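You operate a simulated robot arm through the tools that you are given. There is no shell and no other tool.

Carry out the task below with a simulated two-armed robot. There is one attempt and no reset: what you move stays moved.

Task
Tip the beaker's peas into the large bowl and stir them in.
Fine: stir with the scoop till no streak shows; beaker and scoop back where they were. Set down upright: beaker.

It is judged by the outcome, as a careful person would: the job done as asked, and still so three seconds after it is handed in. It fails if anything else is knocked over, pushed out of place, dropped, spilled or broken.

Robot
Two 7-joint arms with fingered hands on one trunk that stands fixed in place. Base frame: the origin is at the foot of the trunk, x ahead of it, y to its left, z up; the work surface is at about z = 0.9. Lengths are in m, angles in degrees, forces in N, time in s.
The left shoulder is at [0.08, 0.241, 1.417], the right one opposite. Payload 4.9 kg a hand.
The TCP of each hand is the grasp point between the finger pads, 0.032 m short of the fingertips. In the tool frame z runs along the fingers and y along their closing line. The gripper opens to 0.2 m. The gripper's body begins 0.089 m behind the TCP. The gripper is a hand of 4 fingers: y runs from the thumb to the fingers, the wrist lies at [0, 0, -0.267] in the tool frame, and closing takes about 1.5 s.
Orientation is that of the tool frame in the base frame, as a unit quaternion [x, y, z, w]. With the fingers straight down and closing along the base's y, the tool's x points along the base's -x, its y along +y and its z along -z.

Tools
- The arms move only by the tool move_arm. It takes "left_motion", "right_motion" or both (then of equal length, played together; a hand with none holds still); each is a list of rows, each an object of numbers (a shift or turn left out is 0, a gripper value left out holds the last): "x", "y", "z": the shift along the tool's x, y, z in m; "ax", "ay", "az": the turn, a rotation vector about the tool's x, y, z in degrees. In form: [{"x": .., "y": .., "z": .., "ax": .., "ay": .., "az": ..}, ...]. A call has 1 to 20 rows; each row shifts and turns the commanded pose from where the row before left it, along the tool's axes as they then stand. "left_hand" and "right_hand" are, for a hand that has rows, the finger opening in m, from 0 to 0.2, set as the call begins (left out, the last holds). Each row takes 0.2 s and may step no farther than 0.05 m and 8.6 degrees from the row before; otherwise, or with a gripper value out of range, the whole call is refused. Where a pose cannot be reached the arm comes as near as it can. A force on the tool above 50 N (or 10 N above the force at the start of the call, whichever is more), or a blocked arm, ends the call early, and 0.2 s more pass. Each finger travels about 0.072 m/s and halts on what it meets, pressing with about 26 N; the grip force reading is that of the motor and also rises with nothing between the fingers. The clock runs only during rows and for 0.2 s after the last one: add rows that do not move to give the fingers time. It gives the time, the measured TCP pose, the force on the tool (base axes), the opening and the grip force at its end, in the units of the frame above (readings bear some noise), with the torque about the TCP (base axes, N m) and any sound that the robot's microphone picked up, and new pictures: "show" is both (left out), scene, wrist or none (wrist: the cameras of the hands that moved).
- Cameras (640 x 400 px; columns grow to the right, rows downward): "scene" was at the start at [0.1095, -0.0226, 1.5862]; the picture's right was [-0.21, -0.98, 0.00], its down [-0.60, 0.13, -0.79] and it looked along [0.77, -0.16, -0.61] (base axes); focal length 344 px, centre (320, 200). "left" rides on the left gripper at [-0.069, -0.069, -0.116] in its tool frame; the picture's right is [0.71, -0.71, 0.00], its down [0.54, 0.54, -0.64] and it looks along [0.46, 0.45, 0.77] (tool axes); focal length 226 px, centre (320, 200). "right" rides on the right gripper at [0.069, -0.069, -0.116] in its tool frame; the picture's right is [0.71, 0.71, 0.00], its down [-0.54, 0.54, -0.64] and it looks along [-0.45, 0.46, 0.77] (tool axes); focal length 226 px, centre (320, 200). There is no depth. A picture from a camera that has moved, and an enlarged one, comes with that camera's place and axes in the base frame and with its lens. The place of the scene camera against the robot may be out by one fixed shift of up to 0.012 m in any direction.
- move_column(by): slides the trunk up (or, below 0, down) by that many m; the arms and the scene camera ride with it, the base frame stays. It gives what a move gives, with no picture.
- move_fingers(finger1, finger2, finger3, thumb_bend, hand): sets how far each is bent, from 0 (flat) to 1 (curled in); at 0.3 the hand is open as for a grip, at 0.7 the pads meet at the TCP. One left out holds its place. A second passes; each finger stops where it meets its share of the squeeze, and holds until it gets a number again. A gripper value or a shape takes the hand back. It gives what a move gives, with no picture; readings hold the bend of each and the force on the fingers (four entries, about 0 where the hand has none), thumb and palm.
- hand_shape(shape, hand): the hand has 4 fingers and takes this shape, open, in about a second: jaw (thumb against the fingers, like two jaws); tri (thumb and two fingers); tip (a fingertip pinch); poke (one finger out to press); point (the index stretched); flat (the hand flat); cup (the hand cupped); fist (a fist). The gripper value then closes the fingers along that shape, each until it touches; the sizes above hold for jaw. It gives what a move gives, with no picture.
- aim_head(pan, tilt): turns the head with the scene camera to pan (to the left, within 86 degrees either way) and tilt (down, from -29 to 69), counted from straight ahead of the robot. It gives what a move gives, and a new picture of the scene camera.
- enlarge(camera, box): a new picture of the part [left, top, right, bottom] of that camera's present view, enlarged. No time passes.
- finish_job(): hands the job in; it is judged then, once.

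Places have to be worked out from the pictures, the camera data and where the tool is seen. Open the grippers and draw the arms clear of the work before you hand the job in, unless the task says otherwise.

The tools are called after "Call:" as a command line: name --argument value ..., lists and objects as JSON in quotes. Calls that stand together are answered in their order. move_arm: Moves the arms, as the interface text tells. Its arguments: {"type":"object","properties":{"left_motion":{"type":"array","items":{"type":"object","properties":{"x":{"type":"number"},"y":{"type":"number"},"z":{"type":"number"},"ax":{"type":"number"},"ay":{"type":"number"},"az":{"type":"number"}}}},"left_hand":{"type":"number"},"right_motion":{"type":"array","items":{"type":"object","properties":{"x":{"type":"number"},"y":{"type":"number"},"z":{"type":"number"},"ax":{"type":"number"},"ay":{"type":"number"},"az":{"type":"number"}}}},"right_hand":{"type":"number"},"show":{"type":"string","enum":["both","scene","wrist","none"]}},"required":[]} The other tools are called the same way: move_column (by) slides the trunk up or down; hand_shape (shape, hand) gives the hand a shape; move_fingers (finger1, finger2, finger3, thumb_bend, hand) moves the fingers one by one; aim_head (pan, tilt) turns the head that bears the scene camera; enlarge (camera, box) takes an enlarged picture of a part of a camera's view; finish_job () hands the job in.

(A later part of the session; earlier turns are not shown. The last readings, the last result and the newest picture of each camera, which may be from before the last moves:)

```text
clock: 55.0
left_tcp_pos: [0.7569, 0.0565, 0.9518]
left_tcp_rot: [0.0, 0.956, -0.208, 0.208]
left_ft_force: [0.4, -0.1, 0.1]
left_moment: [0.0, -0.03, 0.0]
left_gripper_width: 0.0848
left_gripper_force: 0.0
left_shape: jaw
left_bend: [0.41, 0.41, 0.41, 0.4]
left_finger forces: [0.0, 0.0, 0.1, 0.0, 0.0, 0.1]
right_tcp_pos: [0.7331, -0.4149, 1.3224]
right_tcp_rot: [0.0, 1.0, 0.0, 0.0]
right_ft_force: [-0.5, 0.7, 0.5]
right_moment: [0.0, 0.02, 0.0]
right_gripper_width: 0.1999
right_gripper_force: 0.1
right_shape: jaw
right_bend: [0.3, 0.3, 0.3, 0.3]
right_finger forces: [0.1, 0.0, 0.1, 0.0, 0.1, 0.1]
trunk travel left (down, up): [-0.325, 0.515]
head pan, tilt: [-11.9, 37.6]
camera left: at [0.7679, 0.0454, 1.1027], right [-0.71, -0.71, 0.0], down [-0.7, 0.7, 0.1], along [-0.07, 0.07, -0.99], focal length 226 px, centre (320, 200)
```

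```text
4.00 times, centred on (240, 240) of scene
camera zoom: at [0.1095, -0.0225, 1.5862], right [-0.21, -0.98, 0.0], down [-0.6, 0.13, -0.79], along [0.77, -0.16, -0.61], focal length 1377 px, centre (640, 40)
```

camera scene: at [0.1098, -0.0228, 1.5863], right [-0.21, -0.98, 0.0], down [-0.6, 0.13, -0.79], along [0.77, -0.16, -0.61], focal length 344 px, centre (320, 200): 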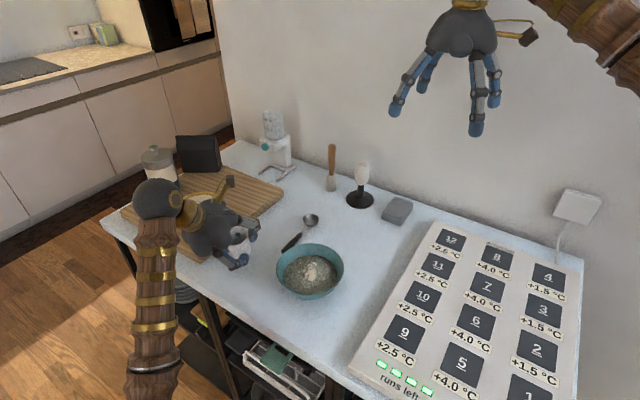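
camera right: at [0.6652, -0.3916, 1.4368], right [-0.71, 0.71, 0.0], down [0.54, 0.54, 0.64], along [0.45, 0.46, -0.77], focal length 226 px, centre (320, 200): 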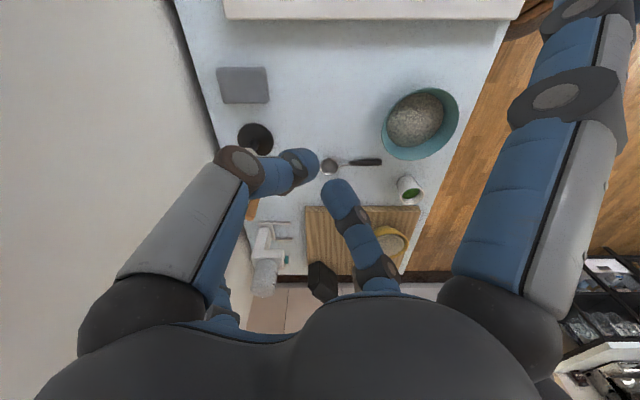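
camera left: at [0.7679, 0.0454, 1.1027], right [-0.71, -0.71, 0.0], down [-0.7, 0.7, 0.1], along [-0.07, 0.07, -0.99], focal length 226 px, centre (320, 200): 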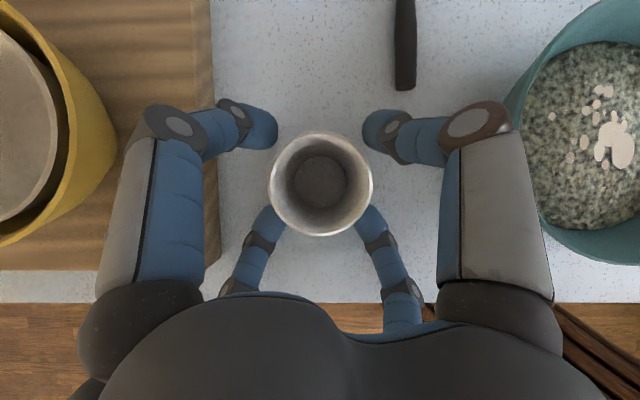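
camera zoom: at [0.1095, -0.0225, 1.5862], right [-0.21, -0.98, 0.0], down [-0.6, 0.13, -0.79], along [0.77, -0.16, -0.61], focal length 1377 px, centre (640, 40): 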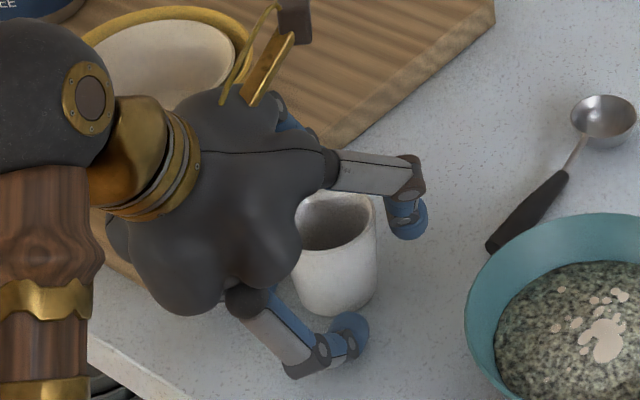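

The beaker stands upright within about 6 mm of its old spot. I'll open and rise in stages to stay clear of it and the table.

Call:
move_arm --left_motion '[{}, {"x": -0.003, "y": -0.0035, "z": -0.0063}, {"x": -0.003, "y": -0.0035, "z": -0.0063}]' --left_hand 0.1 --show "none"

Call:
move_arm --left_motion '[{}, {}, {"x": -0.006, "y": -0.006, "z": -0.0124}, {"x": -0.012, "y": -0.012, "z": -0.0248}, {"x": -0.012, "y": -0.012, "z": -0.0248}, {"x": -0.012, "y": -0.012, "z": -0.0248}]' --left_hand 0.135 --show "both"

```text
clock: 55.8
left_tcp_pos: [0.7561, 0.0567, 0.9681]
left_tcp_rot: [0.0, 0.956, -0.208, 0.208]
left_ft_force: [-0.3, 0.3, 0.0]
left_moment: [-0.03, 0.01, 0.0]
left_gripper_width: 0.0996
left_gripper_force: 0.1
left_shape: jaw
left_bend: [0.38, 0.38, 0.38, 0.36]
left_finger forces: [0.1, 0.0, 0.1, 0.0, 0.0, 0.0]
right_tcp_pos: [0.7323, -0.4162, 1.3227]
right_tcp_rot: [0.0, 1.0, 0.0, 0.0]
right_ft_force: [0.6, 0.1, -0.6]
right_moment: [0.0, -0.01, 0.01]
right_gripper_width: 0.1999
right_gripper_force: 0.0
right_shape: jaw
right_bend: [0.3, 0.3, 0.3, 0.3]
right_finger forces: [0.0, 0.0, 0.1, 0.1, 0.0, 0.0]
trunk travel left (down, up): [-0.325, 0.515]
head pan, tilt: [-11.9, 37.6]
```

```text
clock: 57.2
left_tcp_pos: [0.7555, 0.0546, 1.0728]
left_tcp_rot: [0.0, 0.956, -0.207, 0.208]
left_ft_force: [-0.1, -0.2, -0.7]
left_moment: [0.03, 0.04, 0.0]
left_gripper_width: 0.1347
left_gripper_force: 0.0
left_shape: jaw
left_bend: [0.31, 0.31, 0.31, 0.29]
left_finger forces: [0.0, 0.0, 0.0, 0.0, 0.0, 0.1]
right_tcp_pos: [0.7331, -0.4153, 1.3229]
right_tcp_rot: [0.001, 1.0, 0.0, 0.0]
right_ft_force: [0.0, 0.8, 0.4]
right_moment: [0.02, 0.0, -0.01]
right_gripper_width: 0.2
right_gripper_force: 0.0
right_shape: jaw
right_bend: [0.3, 0.3, 0.3, 0.3]
right_finger forces: [0.0, 0.0, 0.0, 0.1, 0.0, 0.0]
trunk travel left (down, up): [-0.325, 0.515]
head pan, tilt: [-11.9, 37.6]
camera scene: at [0.1095, -0.0218, 1.5862], right [-0.21, -0.98, 0.0], down [-0.6, 0.13, -0.79], along [0.77, -0.16, -0.61], focal length 344 px, centre (320, 200)
camera left: at [0.7677, 0.0445, 1.2233], right [-0.71, -0.71, 0.0], down [-0.7, 0.7, 0.1], along [-0.07, 0.07, -0.99], focal length 226 px, centre (320, 200)
```

scene: 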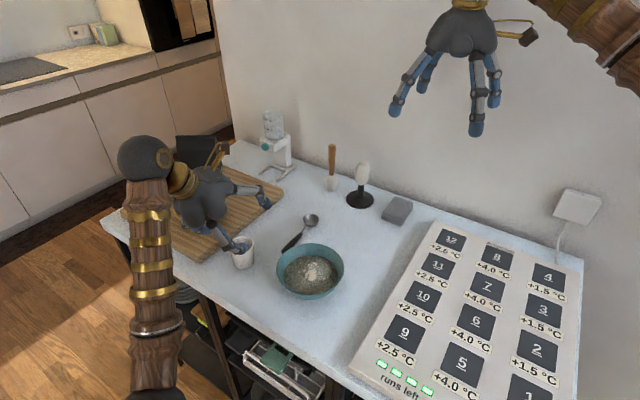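
left: 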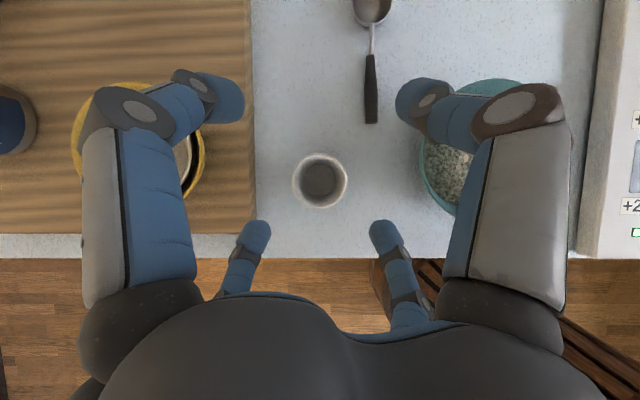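

The peas now show as pale streaks in the bowl, so stirring is next. I'll back the left hand up and away to its own side.

Call:
move_arm --left_motion '[{"x": -0.0024, "y": 0.0125, "z": -0.032}, {"x": -0.0024, "y": 0.0125, "z": -0.032}, {"x": -0.0024, "y": 0.0125, "z": -0.032}, {"x": -0.0024, "y": 0.0125, "z": -0.032}, {"x": -0.0024, "y": 0.0125, "z": -0.032}, {"x": -0.0024, "y": 0.0125, "z": -0.032}, {"x": -0.0024, "y": 0.0125, "z": -0.032}, {"x": -0.0024, "y": 0.0125, "z": -0.032}]' --show "scene"

Call:
enlarge --camera "scene" --box '[200, 180, 400, 305]'

```text
clock: 59.0
left_tcp_pos: [0.6801, 0.2493, 1.2535]
left_tcp_rot: [-0.001, 0.956, -0.208, 0.208]
left_ft_force: [0.1, 1.0, 0.2]
left_moment: [-0.02, -0.01, -0.01]
left_gripper_width: 0.1346
left_gripper_force: 0.1
left_shape: jaw
left_bend: [0.31, 0.31, 0.31, 0.29]
left_finger forces: [0.1, 0.0, 0.0, 0.1, 0.1, 0.1]
right_tcp_pos: [0.7324, -0.4141, 1.3236]
right_tcp_rot: [-0.001, 1.0, 0.0, 0.0]
right_ft_force: [0.3, -0.2, 0.4]
right_moment: [-0.01, -0.02, 0.04]
right_gripper_width: 0.1999
right_gripper_force: 0.0
right_shape: jaw
right_bend: [0.3, 0.3, 0.3, 0.3]
right_finger forces: [0.0, 0.1, 0.0, 0.0, 0.0, 0.0]
trunk travel left (down, up): [-0.325, 0.515]
head pan, tilt: [-11.9, 37.6]
camera scene: at [0.1084, -0.0213, 1.5863], right [-0.21, -0.98, 0.0], down [-0.6, 0.13, -0.79], along [0.78, -0.16, -0.61], focal length 344 px, centre (320, 200)
```

scene: 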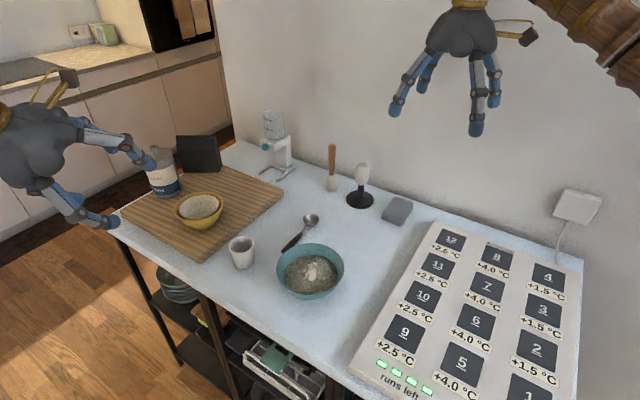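

```text
3.20 times, centred on (300, 242) of scene
camera zoom: at [0.1084, -0.0213, 1.5863], right [-0.21, -0.98, 0.0], down [-0.6, 0.13, -0.79], along [0.78, -0.16, -0.61], focal length 1102 px, centre (384, 64)
```

zoom: 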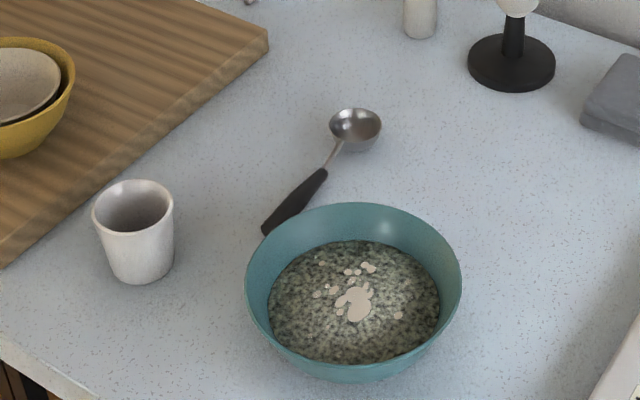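

The beaker ended about 7 mm from its original place, upright, and the bowl hasn't moved. Now I'll bring the right hand above the scoop handle.

Call:
move_arm --right_motion '[{"x": -0.0099, "y": 0.0401, "z": 0.0}, {"x": -0.0099, "y": 0.0401, "z": 0.021}, {"x": -0.0099, "y": 0.0401, "z": 0.021}, {"x": -0.0099, "y": 0.0401, "z": 0.021}, {"x": -0.0099, "y": 0.0401, "z": 0.021}, {"x": -0.0099, "y": 0.0401, "z": 0.021}, {"x": -0.0099, "y": 0.0401, "z": 0.021}, {"x": -0.0099, "y": 0.0401, "z": 0.021}, {"z": 0.024}]' --right_hand 0.065 --show "both"

Call:
enlarge --camera "right" --box '[240, 120, 440, 280]'

```text
clock: 61.0
left_tcp_pos: [0.6814, 0.247, 1.254]
left_tcp_rot: [0.001, 0.956, -0.208, 0.208]
left_ft_force: [-0.4, 0.3, 0.4]
left_moment: [0.03, 0.03, 0.01]
left_gripper_width: 0.1346
left_gripper_force: 0.1
left_shape: jaw
left_bend: [0.31, 0.31, 0.31, 0.29]
left_finger forces: [0.1, 0.1, 0.0, 0.0, 0.1, 0.0]
right_tcp_pos: [0.8128, -0.0937, 1.151]
right_tcp_rot: [0.0, 1.0, 0.001, 0.001]
right_ft_force: [0.4, 0.6, 0.2]
right_moment: [0.04, -0.01, 0.02]
right_gripper_width: 0.0653
right_gripper_force: 0.1
right_shape: jaw
right_bend: [0.47, 0.46, 0.46, 0.45]
right_finger forces: [0.0, 0.0, 0.1, 0.0, 0.0, 0.0]
trunk travel left (down, up): [-0.325, 0.515]
head pan, tilt: [-11.9, 37.6]
camera scene: at [0.1099, -0.0241, 1.5862], right [-0.21, -0.98, 0.0], down [-0.6, 0.13, -0.79], along [0.77, -0.16, -0.61], focal length 344 px, centre (320, 200)
camera right: at [0.7444, -0.1618, 1.2657], right [-0.71, 0.71, 0.0], down [0.54, 0.54, 0.64], along [0.45, 0.46, -0.77], focal length 226 px, centre (320, 200)
```

scene: 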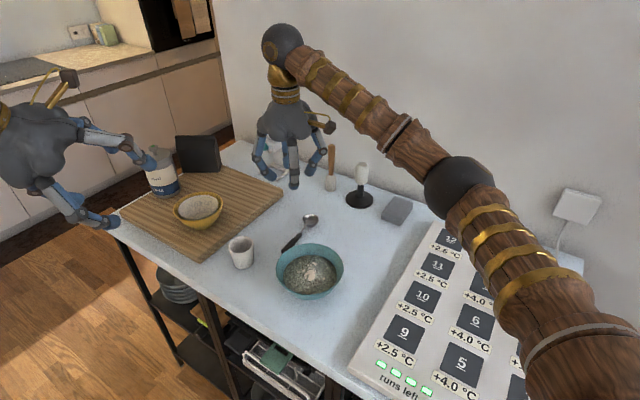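
right: 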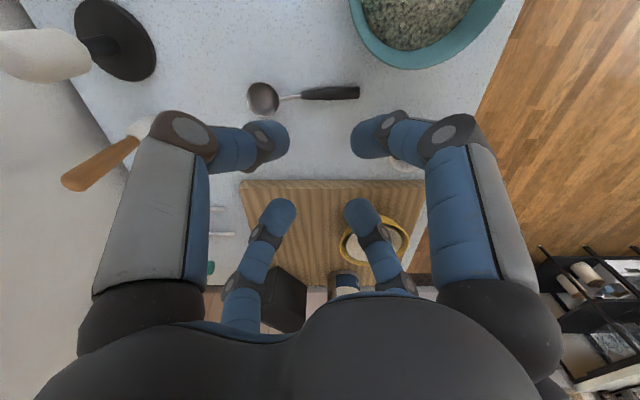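

```text
2.50 times, centred on (340, 200) of right
camera zoom: at [0.7444, -0.1618, 1.2657], right [-0.71, 0.71, 0.0], down [0.54, 0.54, 0.64], along [0.45, 0.46, -0.77], focal length 565 px, centre (270, 200)
```

zoom: 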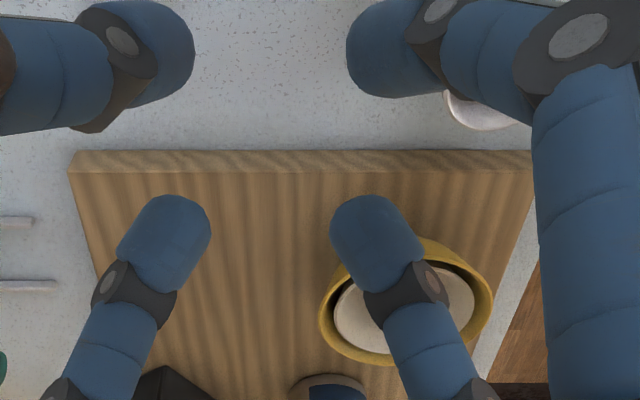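

I'll zoom into the right camera's view of the scoop to fix its handle line.

Call:
enlarge --camera "right" --box '[235, 55, 375, 135]'

```text
4.57 times, centred on (305, 95) of right
camera zoom: at [0.7444, -0.1618, 1.2657], right [-0.71, 0.71, 0.0], down [0.54, 0.54, 0.64], along [0.45, 0.46, -0.77], focal length 1033 px, centre (389, 680)
```

zoom: 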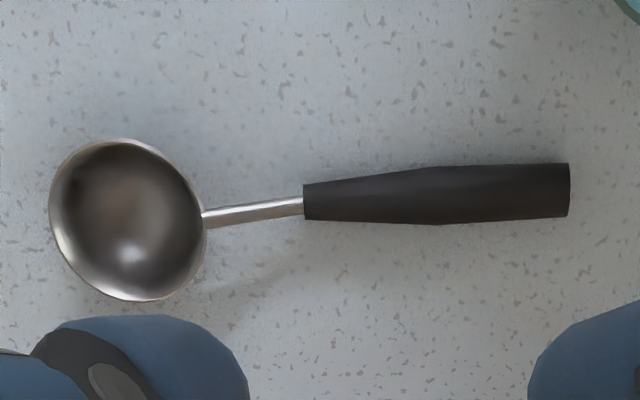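

The handle runs from (0.768, -0.053) to (0.831, -0.112), so its line lies diagonally between the fingers, which is ideal. I'll descend to z ≈ 1.0 and lean the hand 12° away from the bowl for knuckle clearance.

Call:
move_arm --right_motion '[{"x": -0.0018, "y": 0.0026, "z": 0.03}, {"z": 0.03}, {"z": 0.03}, {"z": 0.03}, {"z": 0.03}, {"ax": 4.36, "ay": 4.13}, {"ax": 4.36, "ay": 4.13}]' --right_hand 0.065 --show "both"

Call:
enlarge --camera "scene" --box '[230, 130, 390, 290]'

Call:
enlarge --camera "right" --box '[220, 90, 420, 250]'

```text
clock: 62.6
left_tcp_pos: [0.6812, 0.2516, 1.2523]
left_tcp_rot: [0.001, 0.956, -0.21, 0.208]
left_ft_force: [0.6, -0.8, -0.2]
left_moment: [0.02, -0.01, 0.0]
left_gripper_width: 0.1346
left_gripper_force: 0.1
left_shape: jaw
left_bend: [0.31, 0.31, 0.31, 0.29]
left_finger forces: [0.1, 0.0, 0.1, 0.0, 0.0, 0.1]
right_tcp_pos: [0.8139, -0.0904, 1.0]
right_tcp_rot: [0.001, 0.994, -0.077, -0.072]
right_ft_force: [-0.2, 0.2, -0.5]
right_moment: [-0.01, 0.02, -0.03]
right_gripper_width: 0.0654
right_gripper_force: 0.0
right_shape: jaw
right_bend: [0.47, 0.46, 0.46, 0.45]
right_finger forces: [0.1, 0.1, 0.0, 0.1, 0.0, 0.0]
trunk travel left (down, up): [-0.325, 0.515]
head pan, tilt: [-11.9, 37.6]
camera scene: at [0.1099, -0.021, 1.5861], right [-0.21, -0.98, 0.0], down [-0.6, 0.13, -0.79], along [0.77, -0.16, -0.61], focal length 344 px, centre (320, 200)
camera right: at [0.7644, -0.138, 1.1337], right [-0.71, 0.71, -0.01], down [0.62, 0.63, 0.47], along [0.33, 0.33, -0.88], focal length 226 px, centre (320, 200)
```

scene: 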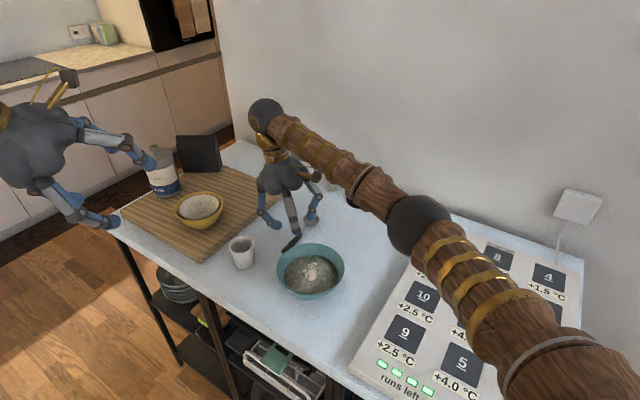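
right: 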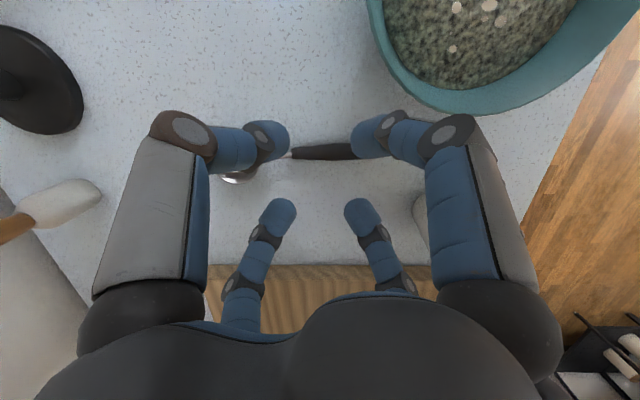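

```text
2.50 times, centred on (310, 210) of scene
camera zoom: at [0.1099, -0.021, 1.5861], right [-0.21, -0.98, 0.0], down [-0.6, 0.13, -0.79], along [0.77, -0.16, -0.61], focal length 861 px, centre (345, 175)
```

zoom: 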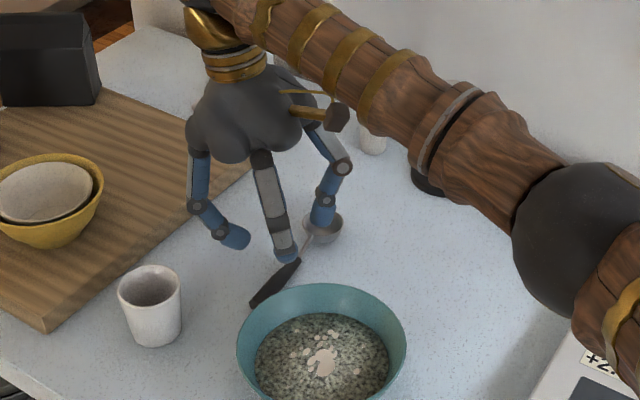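

```text
2.50 times, centred on (320, 170) of right
camera zoom: at [0.7644, -0.138, 1.1337], right [-0.71, 0.71, -0.01], down [0.62, 0.63, 0.47], along [0.33, 0.33, -0.88], focal length 565 px, centre (320, 275)
```

zoom: 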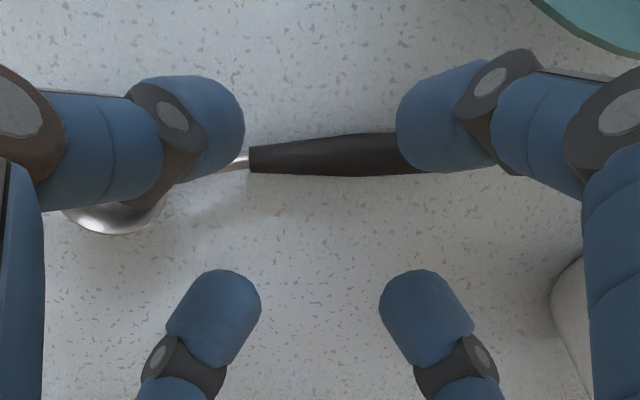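

The handle lies as computed and the bowl is well clear of the knuckles. I'll descend 4 cm and look again.

Call:
move_arm --right_motion '[{"x": -0.0029, "y": 0.0027, "z": 0.0195}, {"x": -0.0029, "y": 0.0027, "z": 0.0195}]' --show "wrist"

Call:
enlarge --camera "right" --box '[220, 90, 420, 250]'

Call:
enlarge --camera "scene" --box '[230, 150, 370, 290]'

```text
clock: 63.2
left_tcp_pos: [0.6812, 0.2513, 1.2526]
left_tcp_rot: [0.0, 0.956, -0.208, 0.208]
left_ft_force: [0.2, 0.0, -0.1]
left_moment: [-0.01, 0.03, 0.01]
left_gripper_width: 0.1344
left_gripper_force: 0.1
left_shape: jaw
left_bend: [0.31, 0.31, 0.31, 0.29]
left_finger forces: [0.1, 0.0, 0.0, 0.0, 0.0, 0.0]
right_tcp_pos: [0.8144, -0.0896, 0.9604]
right_tcp_rot: [-0.001, 0.994, -0.076, -0.073]
right_ft_force: [0.1, 0.6, 0.1]
right_moment: [-0.02, 0.0, -0.01]
right_gripper_width: 0.0652
right_gripper_force: 0.0
right_shape: jaw
right_bend: [0.47, 0.46, 0.46, 0.45]
right_finger forces: [0.0, 0.0, 0.0, 0.0, 0.0, 0.0]
trunk travel left (down, up): [-0.325, 0.515]
head pan, tilt: [-11.9, 37.6]
camera right: at [0.7639, -0.1388, 1.0938], right [-0.71, 0.71, 0.0], down [0.62, 0.63, 0.47], along [0.33, 0.33, -0.88], focal length 226 px, centre (320, 200)
```

right: 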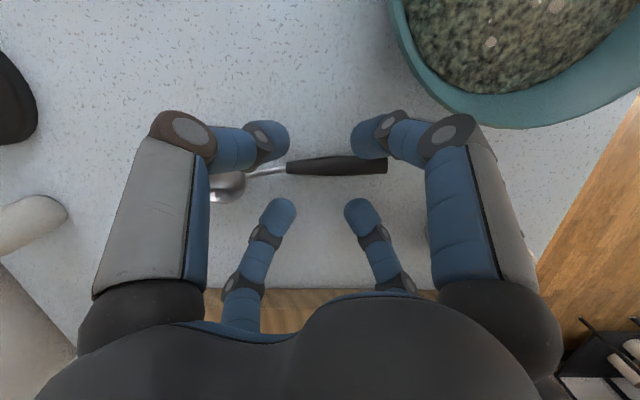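

```text
2.50 times, centred on (320, 170) of right
camera zoom: at [0.7639, -0.1388, 1.0938], right [-0.71, 0.71, 0.0], down [0.62, 0.63, 0.47], along [0.33, 0.33, -0.88], focal length 565 px, centre (320, 275)
```

zoom: 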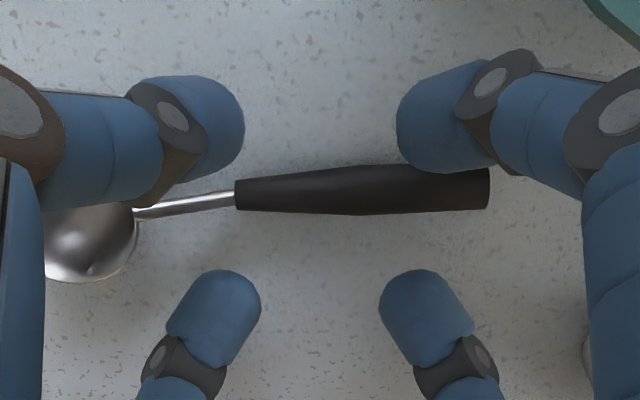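

```text
2.86 times, centred on (300, 220) of scene
camera zoom: at [0.11, -0.022, 1.5862], right [-0.21, -0.98, 0.0], down [-0.6, 0.13, -0.79], along [0.77, -0.16, -0.61], focal length 984 px, centre (377, 143)
```

zoom: 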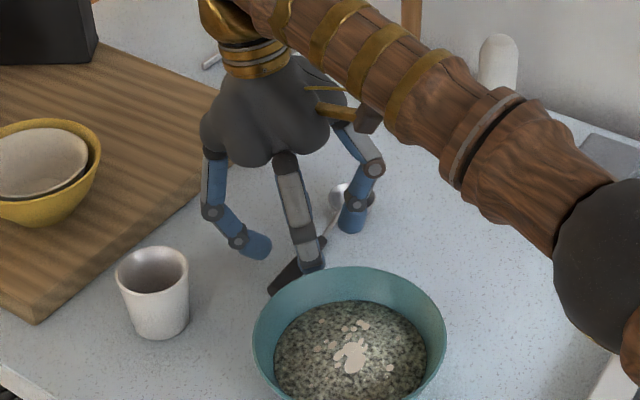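

The handle is centred between the finger pairs, with the grip centre about 57 mm from its tip. I'll descend the last 2 cm to fingertip height.

Call:
move_arm --right_motion '[{"x": -0.001, "y": 0.001, "z": 0.01}, {"x": -0.0009, "y": 0.0011, "z": 0.0098}]' --show "wrist"

Call:
enlarge --camera "right" --box '[220, 90, 420, 250]'

Call:
enlarge --camera "scene" --box '[250, 170, 350, 290]'

```text
clock: 63.8
left_tcp_pos: [0.681, 0.2505, 1.2535]
left_tcp_rot: [0.0, 0.956, -0.208, 0.208]
left_ft_force: [-0.7, 0.1, 0.6]
left_moment: [-0.02, -0.02, -0.01]
left_gripper_width: 0.1345
left_gripper_force: 0.1
left_shape: jaw
left_bend: [0.31, 0.31, 0.31, 0.29]
left_finger forces: [0.1, 0.1, 0.0, 0.0, 0.0, 0.1]
right_tcp_pos: [0.8132, -0.0928, 0.9404]
right_tcp_rot: [-0.001, 0.994, -0.076, -0.072]
right_ft_force: [-0.1, 0.7, 0.1]
right_moment: [0.01, 0.01, 0.0]
right_gripper_width: 0.0653
right_gripper_force: 0.1
right_shape: jaw
right_bend: [0.47, 0.46, 0.46, 0.45]
right_finger forces: [0.1, 0.0, 0.0, 0.0, 0.0, 0.0]
trunk travel left (down, up): [-0.325, 0.515]
head pan, tilt: [-11.9, 37.6]
camera right: at [0.7628, -0.1405, 1.0735], right [-0.71, 0.71, -0.01], down [0.62, 0.63, 0.47], along [0.33, 0.33, -0.88], focal length 226 px, centre (320, 200)
```

right: 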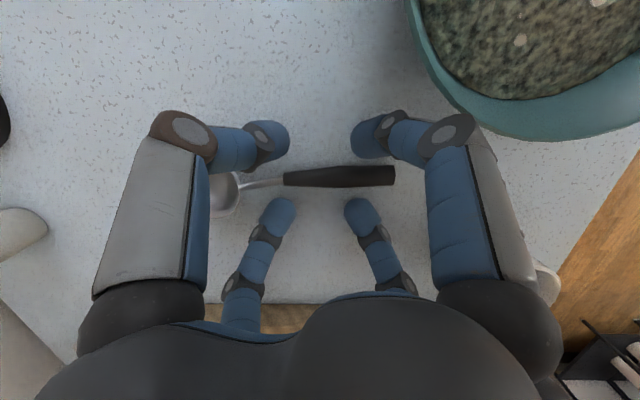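

```text
2.50 times, centred on (320, 170) of right
camera zoom: at [0.7628, -0.1405, 1.0735], right [-0.71, 0.71, -0.01], down [0.62, 0.63, 0.47], along [0.33, 0.33, -0.88], focal length 565 px, centre (320, 275)
```

zoom: 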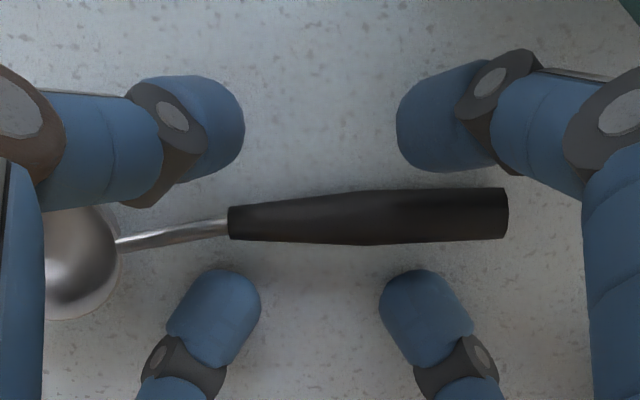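

```text
3.33 times, centred on (300, 230) of scene
camera zoom: at [0.1097, -0.0223, 1.5862], right [-0.21, -0.98, 0.0], down [-0.6, 0.13, -0.79], along [0.77, -0.16, -0.61], focal length 1148 px, centre (387, 100)
```

zoom: 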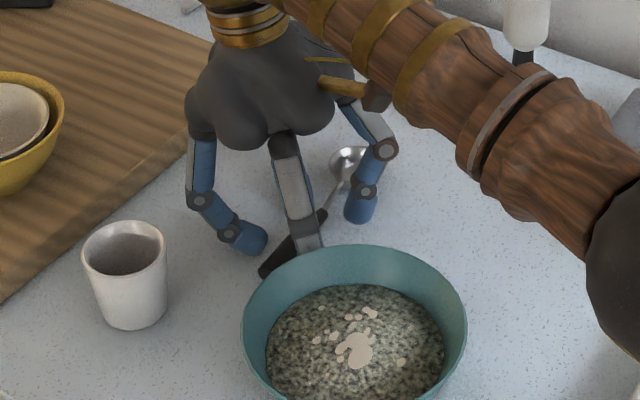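

The handle sits dead centre and nothing is touching. I'll close the fingers on it.

Call:
move_arm --right_motion '[{}, {}, {}, {}, {}]' --right_hand 0.02 --show "wrist"

Call:
enlarge --camera "right" --box '[220, 90, 420, 250]'

Call:
enlarge --camera "scene" --box '[250, 170, 350, 290]'

```text
clock: 65.0
left_tcp_pos: [0.6794, 0.2511, 1.2531]
left_tcp_rot: [0.0, 0.956, -0.208, 0.208]
left_ft_force: [0.7, 0.1, 0.1]
left_moment: [0.0, 0.0, 0.01]
left_gripper_width: 0.1346
left_gripper_force: 0.0
left_shape: jaw
left_bend: [0.31, 0.31, 0.31, 0.29]
left_finger forces: [0.0, 0.0, 0.0, 0.0, 0.1, 0.0]
right_tcp_pos: [0.8126, -0.0923, 0.9418]
right_tcp_rot: [0.0, 0.995, -0.076, -0.071]
right_ft_force: [1.5, 0.1, 8.4]
right_moment: [-0.12, -0.05, -0.13]
right_gripper_width: 0.0202
right_gripper_force: 25.9
right_shape: jaw
right_bend: [0.77, 0.77, 0.77, 0.62]
right_finger forces: [20.1, 22.8, 23.4, 0.1, 31.6, 0.1]
trunk travel left (down, up): [-0.325, 0.515]
head pan, tilt: [-11.9, 37.6]
camera right: at [0.7621, -0.1403, 1.075], right [-0.71, 0.71, -0.01], down [0.62, 0.63, 0.47], along [0.34, 0.33, -0.88], focal length 226 px, centre (320, 200)
```

right: 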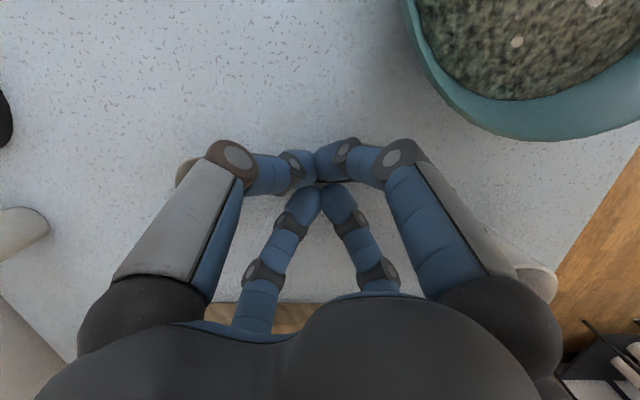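

```text
2.50 times, centred on (320, 170) of right
camera zoom: at [0.7621, -0.1403, 1.075], right [-0.71, 0.71, -0.01], down [0.62, 0.63, 0.47], along [0.34, 0.33, -0.88], focal length 565 px, centre (320, 275)
```

zoom: 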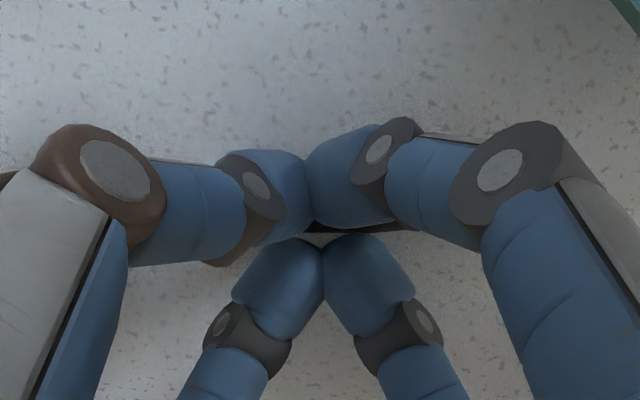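

```text
3.33 times, centred on (300, 230) of scene
camera zoom: at [0.1084, -0.0221, 1.5864], right [-0.21, -0.98, 0.0], down [-0.6, 0.13, -0.79], along [0.78, -0.16, -0.61], focal length 1148 px, centre (387, 100)
```

zoom: 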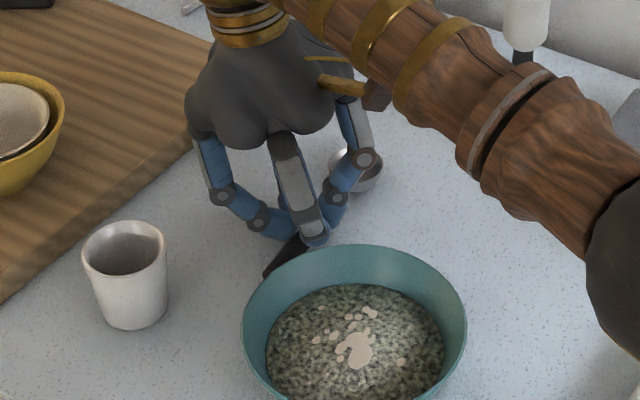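

The fingers press at 20–30 N with the handle between the pairs, but I'm not sure they hold it rather than sit on it. I'll lift 1.5 cm to test.

Call:
move_arm --right_motion '[{"x": 0.0007, "y": -0.0008, "z": -0.005}, {"x": 0.0007, "y": -0.0008, "z": -0.005}, {"x": 0.0007, "y": -0.0008, "z": -0.005}]' --show "wrist"

Call:
enlarge --camera "right" --box '[120, 90, 420, 250]'

Call:
enlarge --camera "scene" --box '[250, 170, 350, 290]'

```text
clock: 65.8
left_tcp_pos: [0.6811, 0.2503, 1.2536]
left_tcp_rot: [0.0, 0.956, -0.208, 0.208]
left_ft_force: [-0.5, -0.5, 0.3]
left_moment: [0.0, 0.03, 0.03]
left_gripper_width: 0.1344
left_gripper_force: 0.1
left_shape: jaw
left_bend: [0.31, 0.31, 0.31, 0.29]
left_finger forces: [0.0, 0.0, 0.0, 0.0, 0.0, 0.0]
right_tcp_pos: [0.8138, -0.0933, 0.9552]
right_tcp_rot: [0.0, 0.994, -0.077, -0.073]
right_ft_force: [-0.8, 0.2, 0.3]
right_moment: [0.04, 0.01, 0.01]
right_gripper_width: 0.0197
right_gripper_force: 25.9
right_shape: jaw
right_bend: [0.76, 0.77, 0.77, 0.63]
right_finger forces: [27.3, 24.9, 0.1, 0.0, 19.9, 0.0]
trunk travel left (down, up): [-0.325, 0.515]
head pan, tilt: [-11.9, 37.6]
camera right: at [0.7632, -0.1406, 1.0889], right [-0.71, 0.71, 0.0], down [0.62, 0.63, 0.47], along [0.33, 0.33, -0.88], focal length 226 px, centre (320, 200)
```

right: 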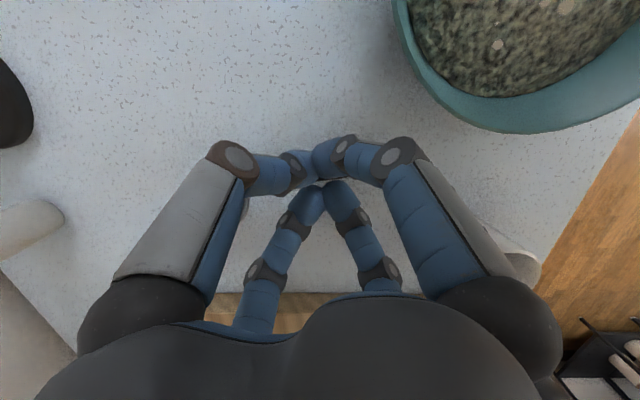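

```text
2.13 times, centred on (270, 170) of right
camera zoom: at [0.7632, -0.1406, 1.0889], right [-0.71, 0.71, 0.0], down [0.62, 0.63, 0.47], along [0.33, 0.33, -0.88], focal length 482 px, centre (427, 264)
```

zoom: 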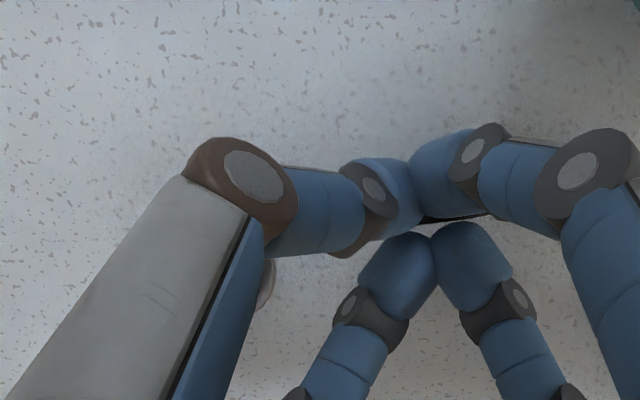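

```text
3.33 times, centred on (300, 230) of scene
camera zoom: at [0.1096, -0.0224, 1.5862], right [-0.21, -0.98, 0.0], down [-0.6, 0.13, -0.79], along [0.77, -0.16, -0.61], focal length 1148 px, centre (387, 100)
```

zoom: 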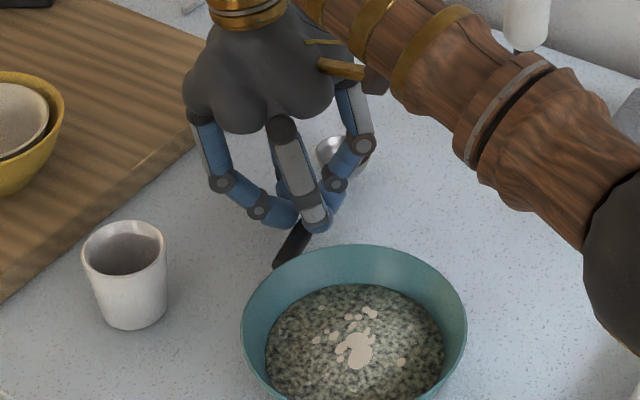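

The scoop came up with the hand. I'll raise it 10 cm more and inspect how it is held.

Call:
move_arm --right_motion '[{"x": 0.0036, "y": -0.0038, "z": -0.0244}, {"x": 0.0036, "y": -0.0038, "z": -0.0244}, {"x": 0.0036, "y": -0.0038, "z": -0.0244}, {"x": 0.0036, "y": -0.0038, "z": -0.0244}]' --show "both"

Call:
enlarge --camera "scene" --box '[240, 120, 360, 240]'

Call:
enlarge --camera "left" --box '[0, 0, 640, 400]'

```text
clock: 66.8
left_tcp_pos: [0.6807, 0.2506, 1.252]
left_tcp_rot: [0.0, 0.956, -0.209, 0.208]
left_ft_force: [0.0, 0.2, 0.4]
left_moment: [0.0, -0.02, 0.02]
left_gripper_width: 0.1343
left_gripper_force: 0.1
left_shape: jaw
left_bend: [0.31, 0.31, 0.31, 0.29]
left_finger forces: [0.0, 0.0, 0.2, 0.0, 0.0, 0.1]
right_tcp_pos: [0.8129, -0.0937, 1.0571]
right_tcp_rot: [-0.001, 0.995, -0.076, -0.072]
right_ft_force: [0.2, 0.8, -1.0]
right_moment: [0.02, 0.0, 0.04]
right_gripper_width: 0.0196
right_gripper_force: 25.8
right_shape: jaw
right_bend: [0.76, 0.77, 0.77, 0.63]
right_finger forces: [27.8, 24.9, 0.0, 0.1, 19.3, 0.0]
trunk travel left (down, up): [-0.325, 0.515]
head pan, tilt: [-11.9, 37.6]
camera scene: at [0.1086, -0.0222, 1.5862], right [-0.21, -0.98, 0.0], down [-0.6, 0.13, -0.79], along [0.77, -0.16, -0.61], focal length 344 px, centre (320, 200)
camera right: at [0.7625, -0.1407, 1.19], right [-0.71, 0.71, -0.01], down [0.62, 0.63, 0.47], along [0.34, 0.33, -0.88], focal length 226 px, centre (320, 200)
```

scene: 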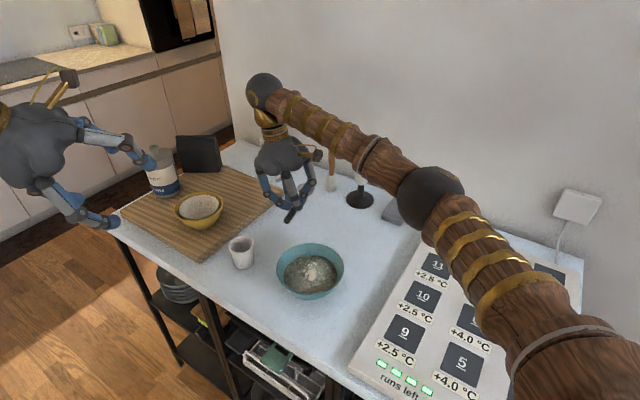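
right: 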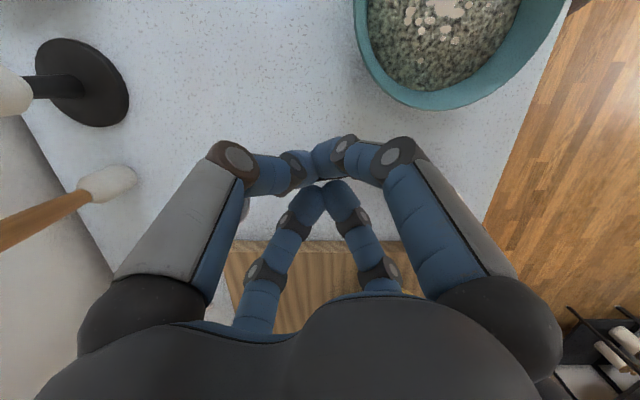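

```text
3.33 times, centred on (300, 180) of scene
camera zoom: at [0.1086, -0.0222, 1.5862], right [-0.21, -0.98, 0.0], down [-0.6, 0.13, -0.79], along [0.77, -0.16, -0.61], focal length 1148 px, centre (387, 267)
```

zoom: 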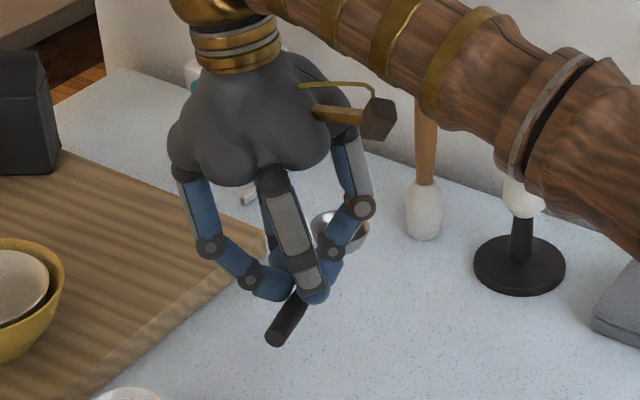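

```text
1.00 times, centred on (320, 200) of left (not enlarged: the box is as wide or as high as the picture)
camera zoom: at [0.6916, 0.2392, 1.4033], right [-0.71, -0.71, 0.0], down [-0.7, 0.7, 0.1], along [-0.07, 0.07, -0.99], focal length 226 px, centre (320, 200)
```

zoom: 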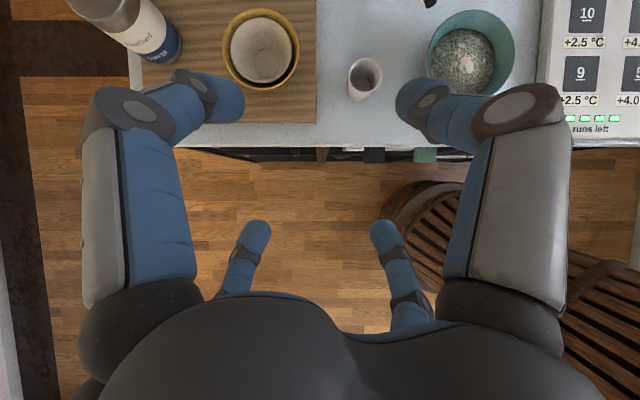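

The scoop is held roughly level, yawed about 15° from its first heading. I'll look closely at the grip itself.

Call:
enlarge --camera "right" --box '[200, 130, 400, 250]'

Call:
enlarge --camera "scene" --box '[260, 150, 330, 235]'

```text
3.20 times, centred on (300, 190) of right
camera zoom: at [0.7625, -0.1407, 1.19], right [-0.71, 0.71, -0.01], down [0.62, 0.63, 0.47], along [0.34, 0.33, -0.88], focal length 723 px, centre (384, 232)
```

zoom: 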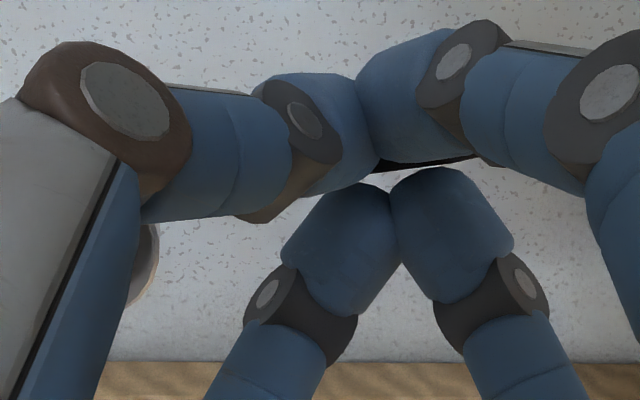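

```text
4.71 times, centred on (295, 192) of scene
camera zoom: at [0.1086, -0.0222, 1.5862], right [-0.21, -0.98, 0.0], down [-0.6, 0.13, -0.79], along [0.77, -0.16, -0.61], focal length 1620 px, centre (438, 235)
```

zoom: 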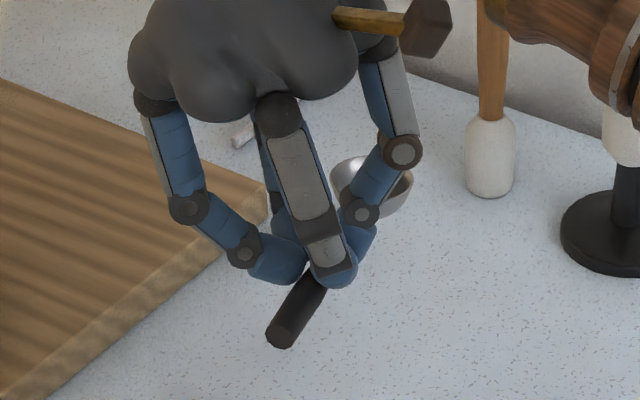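

The handle is clamped between the fingertips and steady at about 20–28 N per finger. I'll raise it, move toward the bowl slowly and remove the 12° lean.

Call:
move_arm --right_motion '[{"x": 0.0208, "z": -0.0128}, {"x": 0.0208, "z": -0.0128}, {"x": 0.0208, "z": -0.0128}, {"x": 0.0208, "z": -0.0128}, {"x": 0.0208, "z": -0.0128}, {"x": 0.0208, "z": -0.0128}, {"ax": -4.36, "ay": -4.13}, {"ax": -4.36, "ay": -4.13}]' --right_hand 0.015 --show "both"

Call:
enlarge --camera "scene" --box '[230, 120, 350, 240]'

```text
clock: 68.6
left_tcp_pos: [0.6805, 0.2492, 1.2528]
left_tcp_rot: [-0.001, 0.956, -0.207, 0.207]
left_ft_force: [0.4, -0.8, 0.2]
left_moment: [0.0, 0.0, 0.0]
left_gripper_width: 0.1346
left_gripper_force: 0.1
left_shape: jaw
left_bend: [0.31, 0.31, 0.31, 0.29]
left_finger forces: [0.0, 0.0, 0.0, 0.0, 0.1, 0.0]
right_tcp_pos: [0.7005, -0.0805, 1.15]
right_tcp_rot: [0.001, 1.0, 0.002, 0.001]
right_ft_force: [0.4, -0.6, -0.4]
right_moment: [0.02, 0.02, 0.02]
right_gripper_width: 0.015
right_gripper_force: 26.2
right_shape: jaw
right_bend: [0.76, 0.75, 0.76, 0.65]
right_finger forces: [0.1, 0.0, 0.0, 0.0, 0.0, 0.0]
trunk travel left (down, up): [-0.325, 0.515]
head pan, tilt: [-11.9, 37.6]
camera scene: at [0.1093, -0.0235, 1.5863], right [-0.21, -0.98, 0.0], down [-0.6, 0.13, -0.79], along [0.77, -0.16, -0.61], focal length 344 px, centre (320, 200)
camera right: at [0.6323, -0.148, 1.2644], right [-0.71, 0.71, 0.0], down [0.54, 0.54, 0.64], along [0.45, 0.46, -0.76], focal length 226 px, centre (320, 200)
```

scene: 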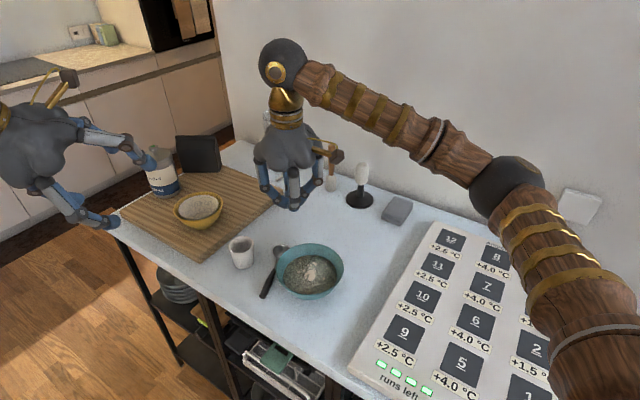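
right: 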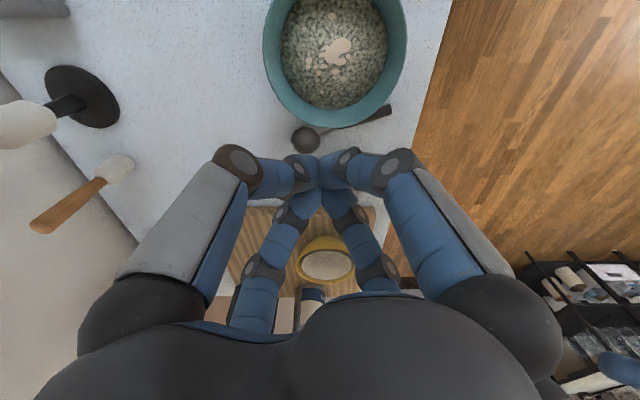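

```text
3.33 times, centred on (290, 180) of scene
camera zoom: at [0.1093, -0.0235, 1.5863], right [-0.21, -0.98, 0.0], down [-0.6, 0.13, -0.79], along [0.77, -0.16, -0.61], focal length 1148 px, centre (420, 267)
```

zoom: 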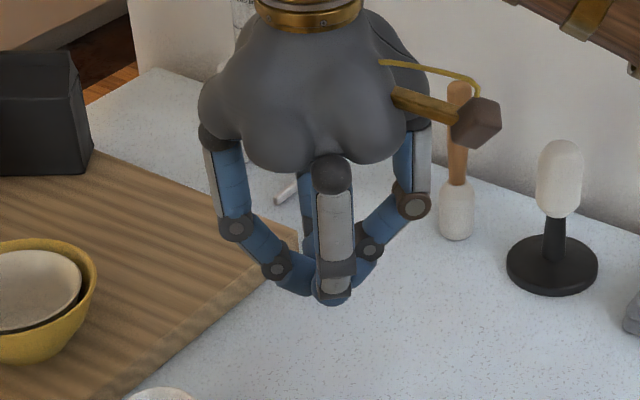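

The scoop slipped out when the grip changed; it now lies on the table beside the bowl. I'll look closely at where everything is.

Call:
enlarge --camera "scene" --box '[200, 200, 380, 310]'

Call:
enlarge --camera "right" --box '[250, 0, 450, 170]'

Call:
enlarge --camera "left" --box '[320, 0, 540, 130]'

```text
3.56 times, centred on (290, 255) of scene
camera zoom: at [0.1093, -0.0235, 1.5863], right [-0.21, -0.98, 0.0], down [-0.6, 0.13, -0.79], along [0.77, -0.16, -0.61], focal length 1224 px, centre (427, 4)
```

zoom: 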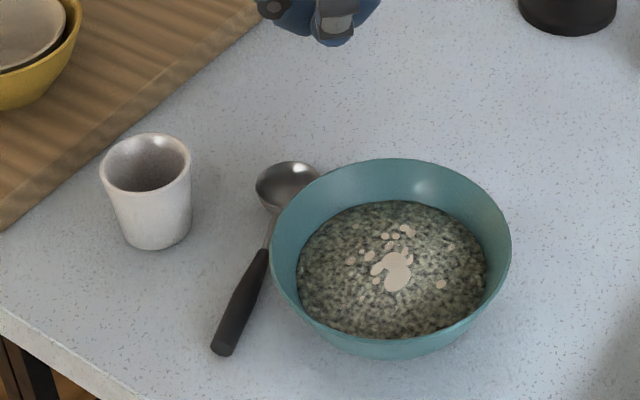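

```text
2.35 times, centred on (350, 85) of right
camera zoom: at [0.6323, -0.148, 1.2644], right [-0.71, 0.71, 0.0], down [0.54, 0.54, 0.64], along [0.45, 0.46, -0.76], focal length 532 px, centre (249, 471)
```

zoom: 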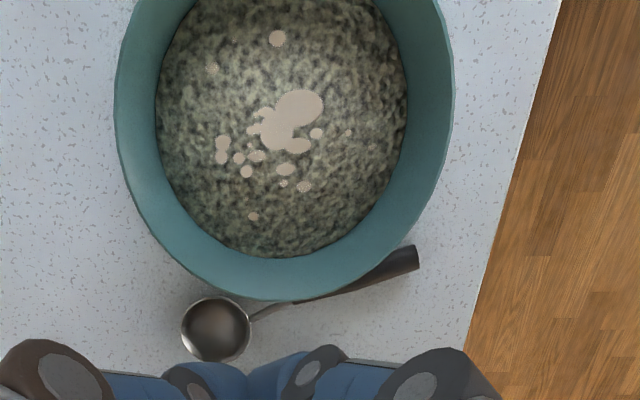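

```text
2.91 times, centred on (430, 65) of left
camera zoom: at [0.6922, 0.238, 1.4033], right [-0.71, -0.71, 0.0], down [-0.7, 0.7, 0.1], along [-0.07, 0.07, -0.99], focal length 658 px, centre (0, 593)
```

zoom: 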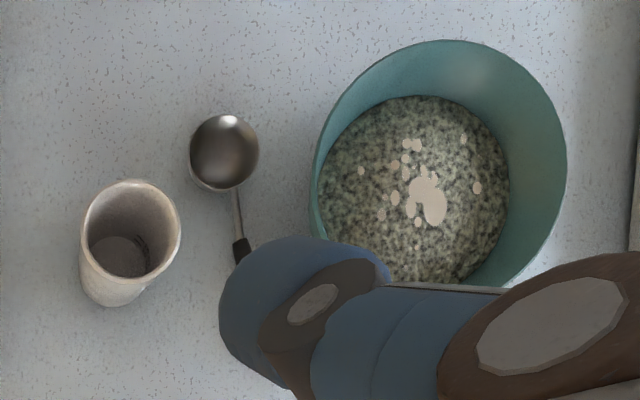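

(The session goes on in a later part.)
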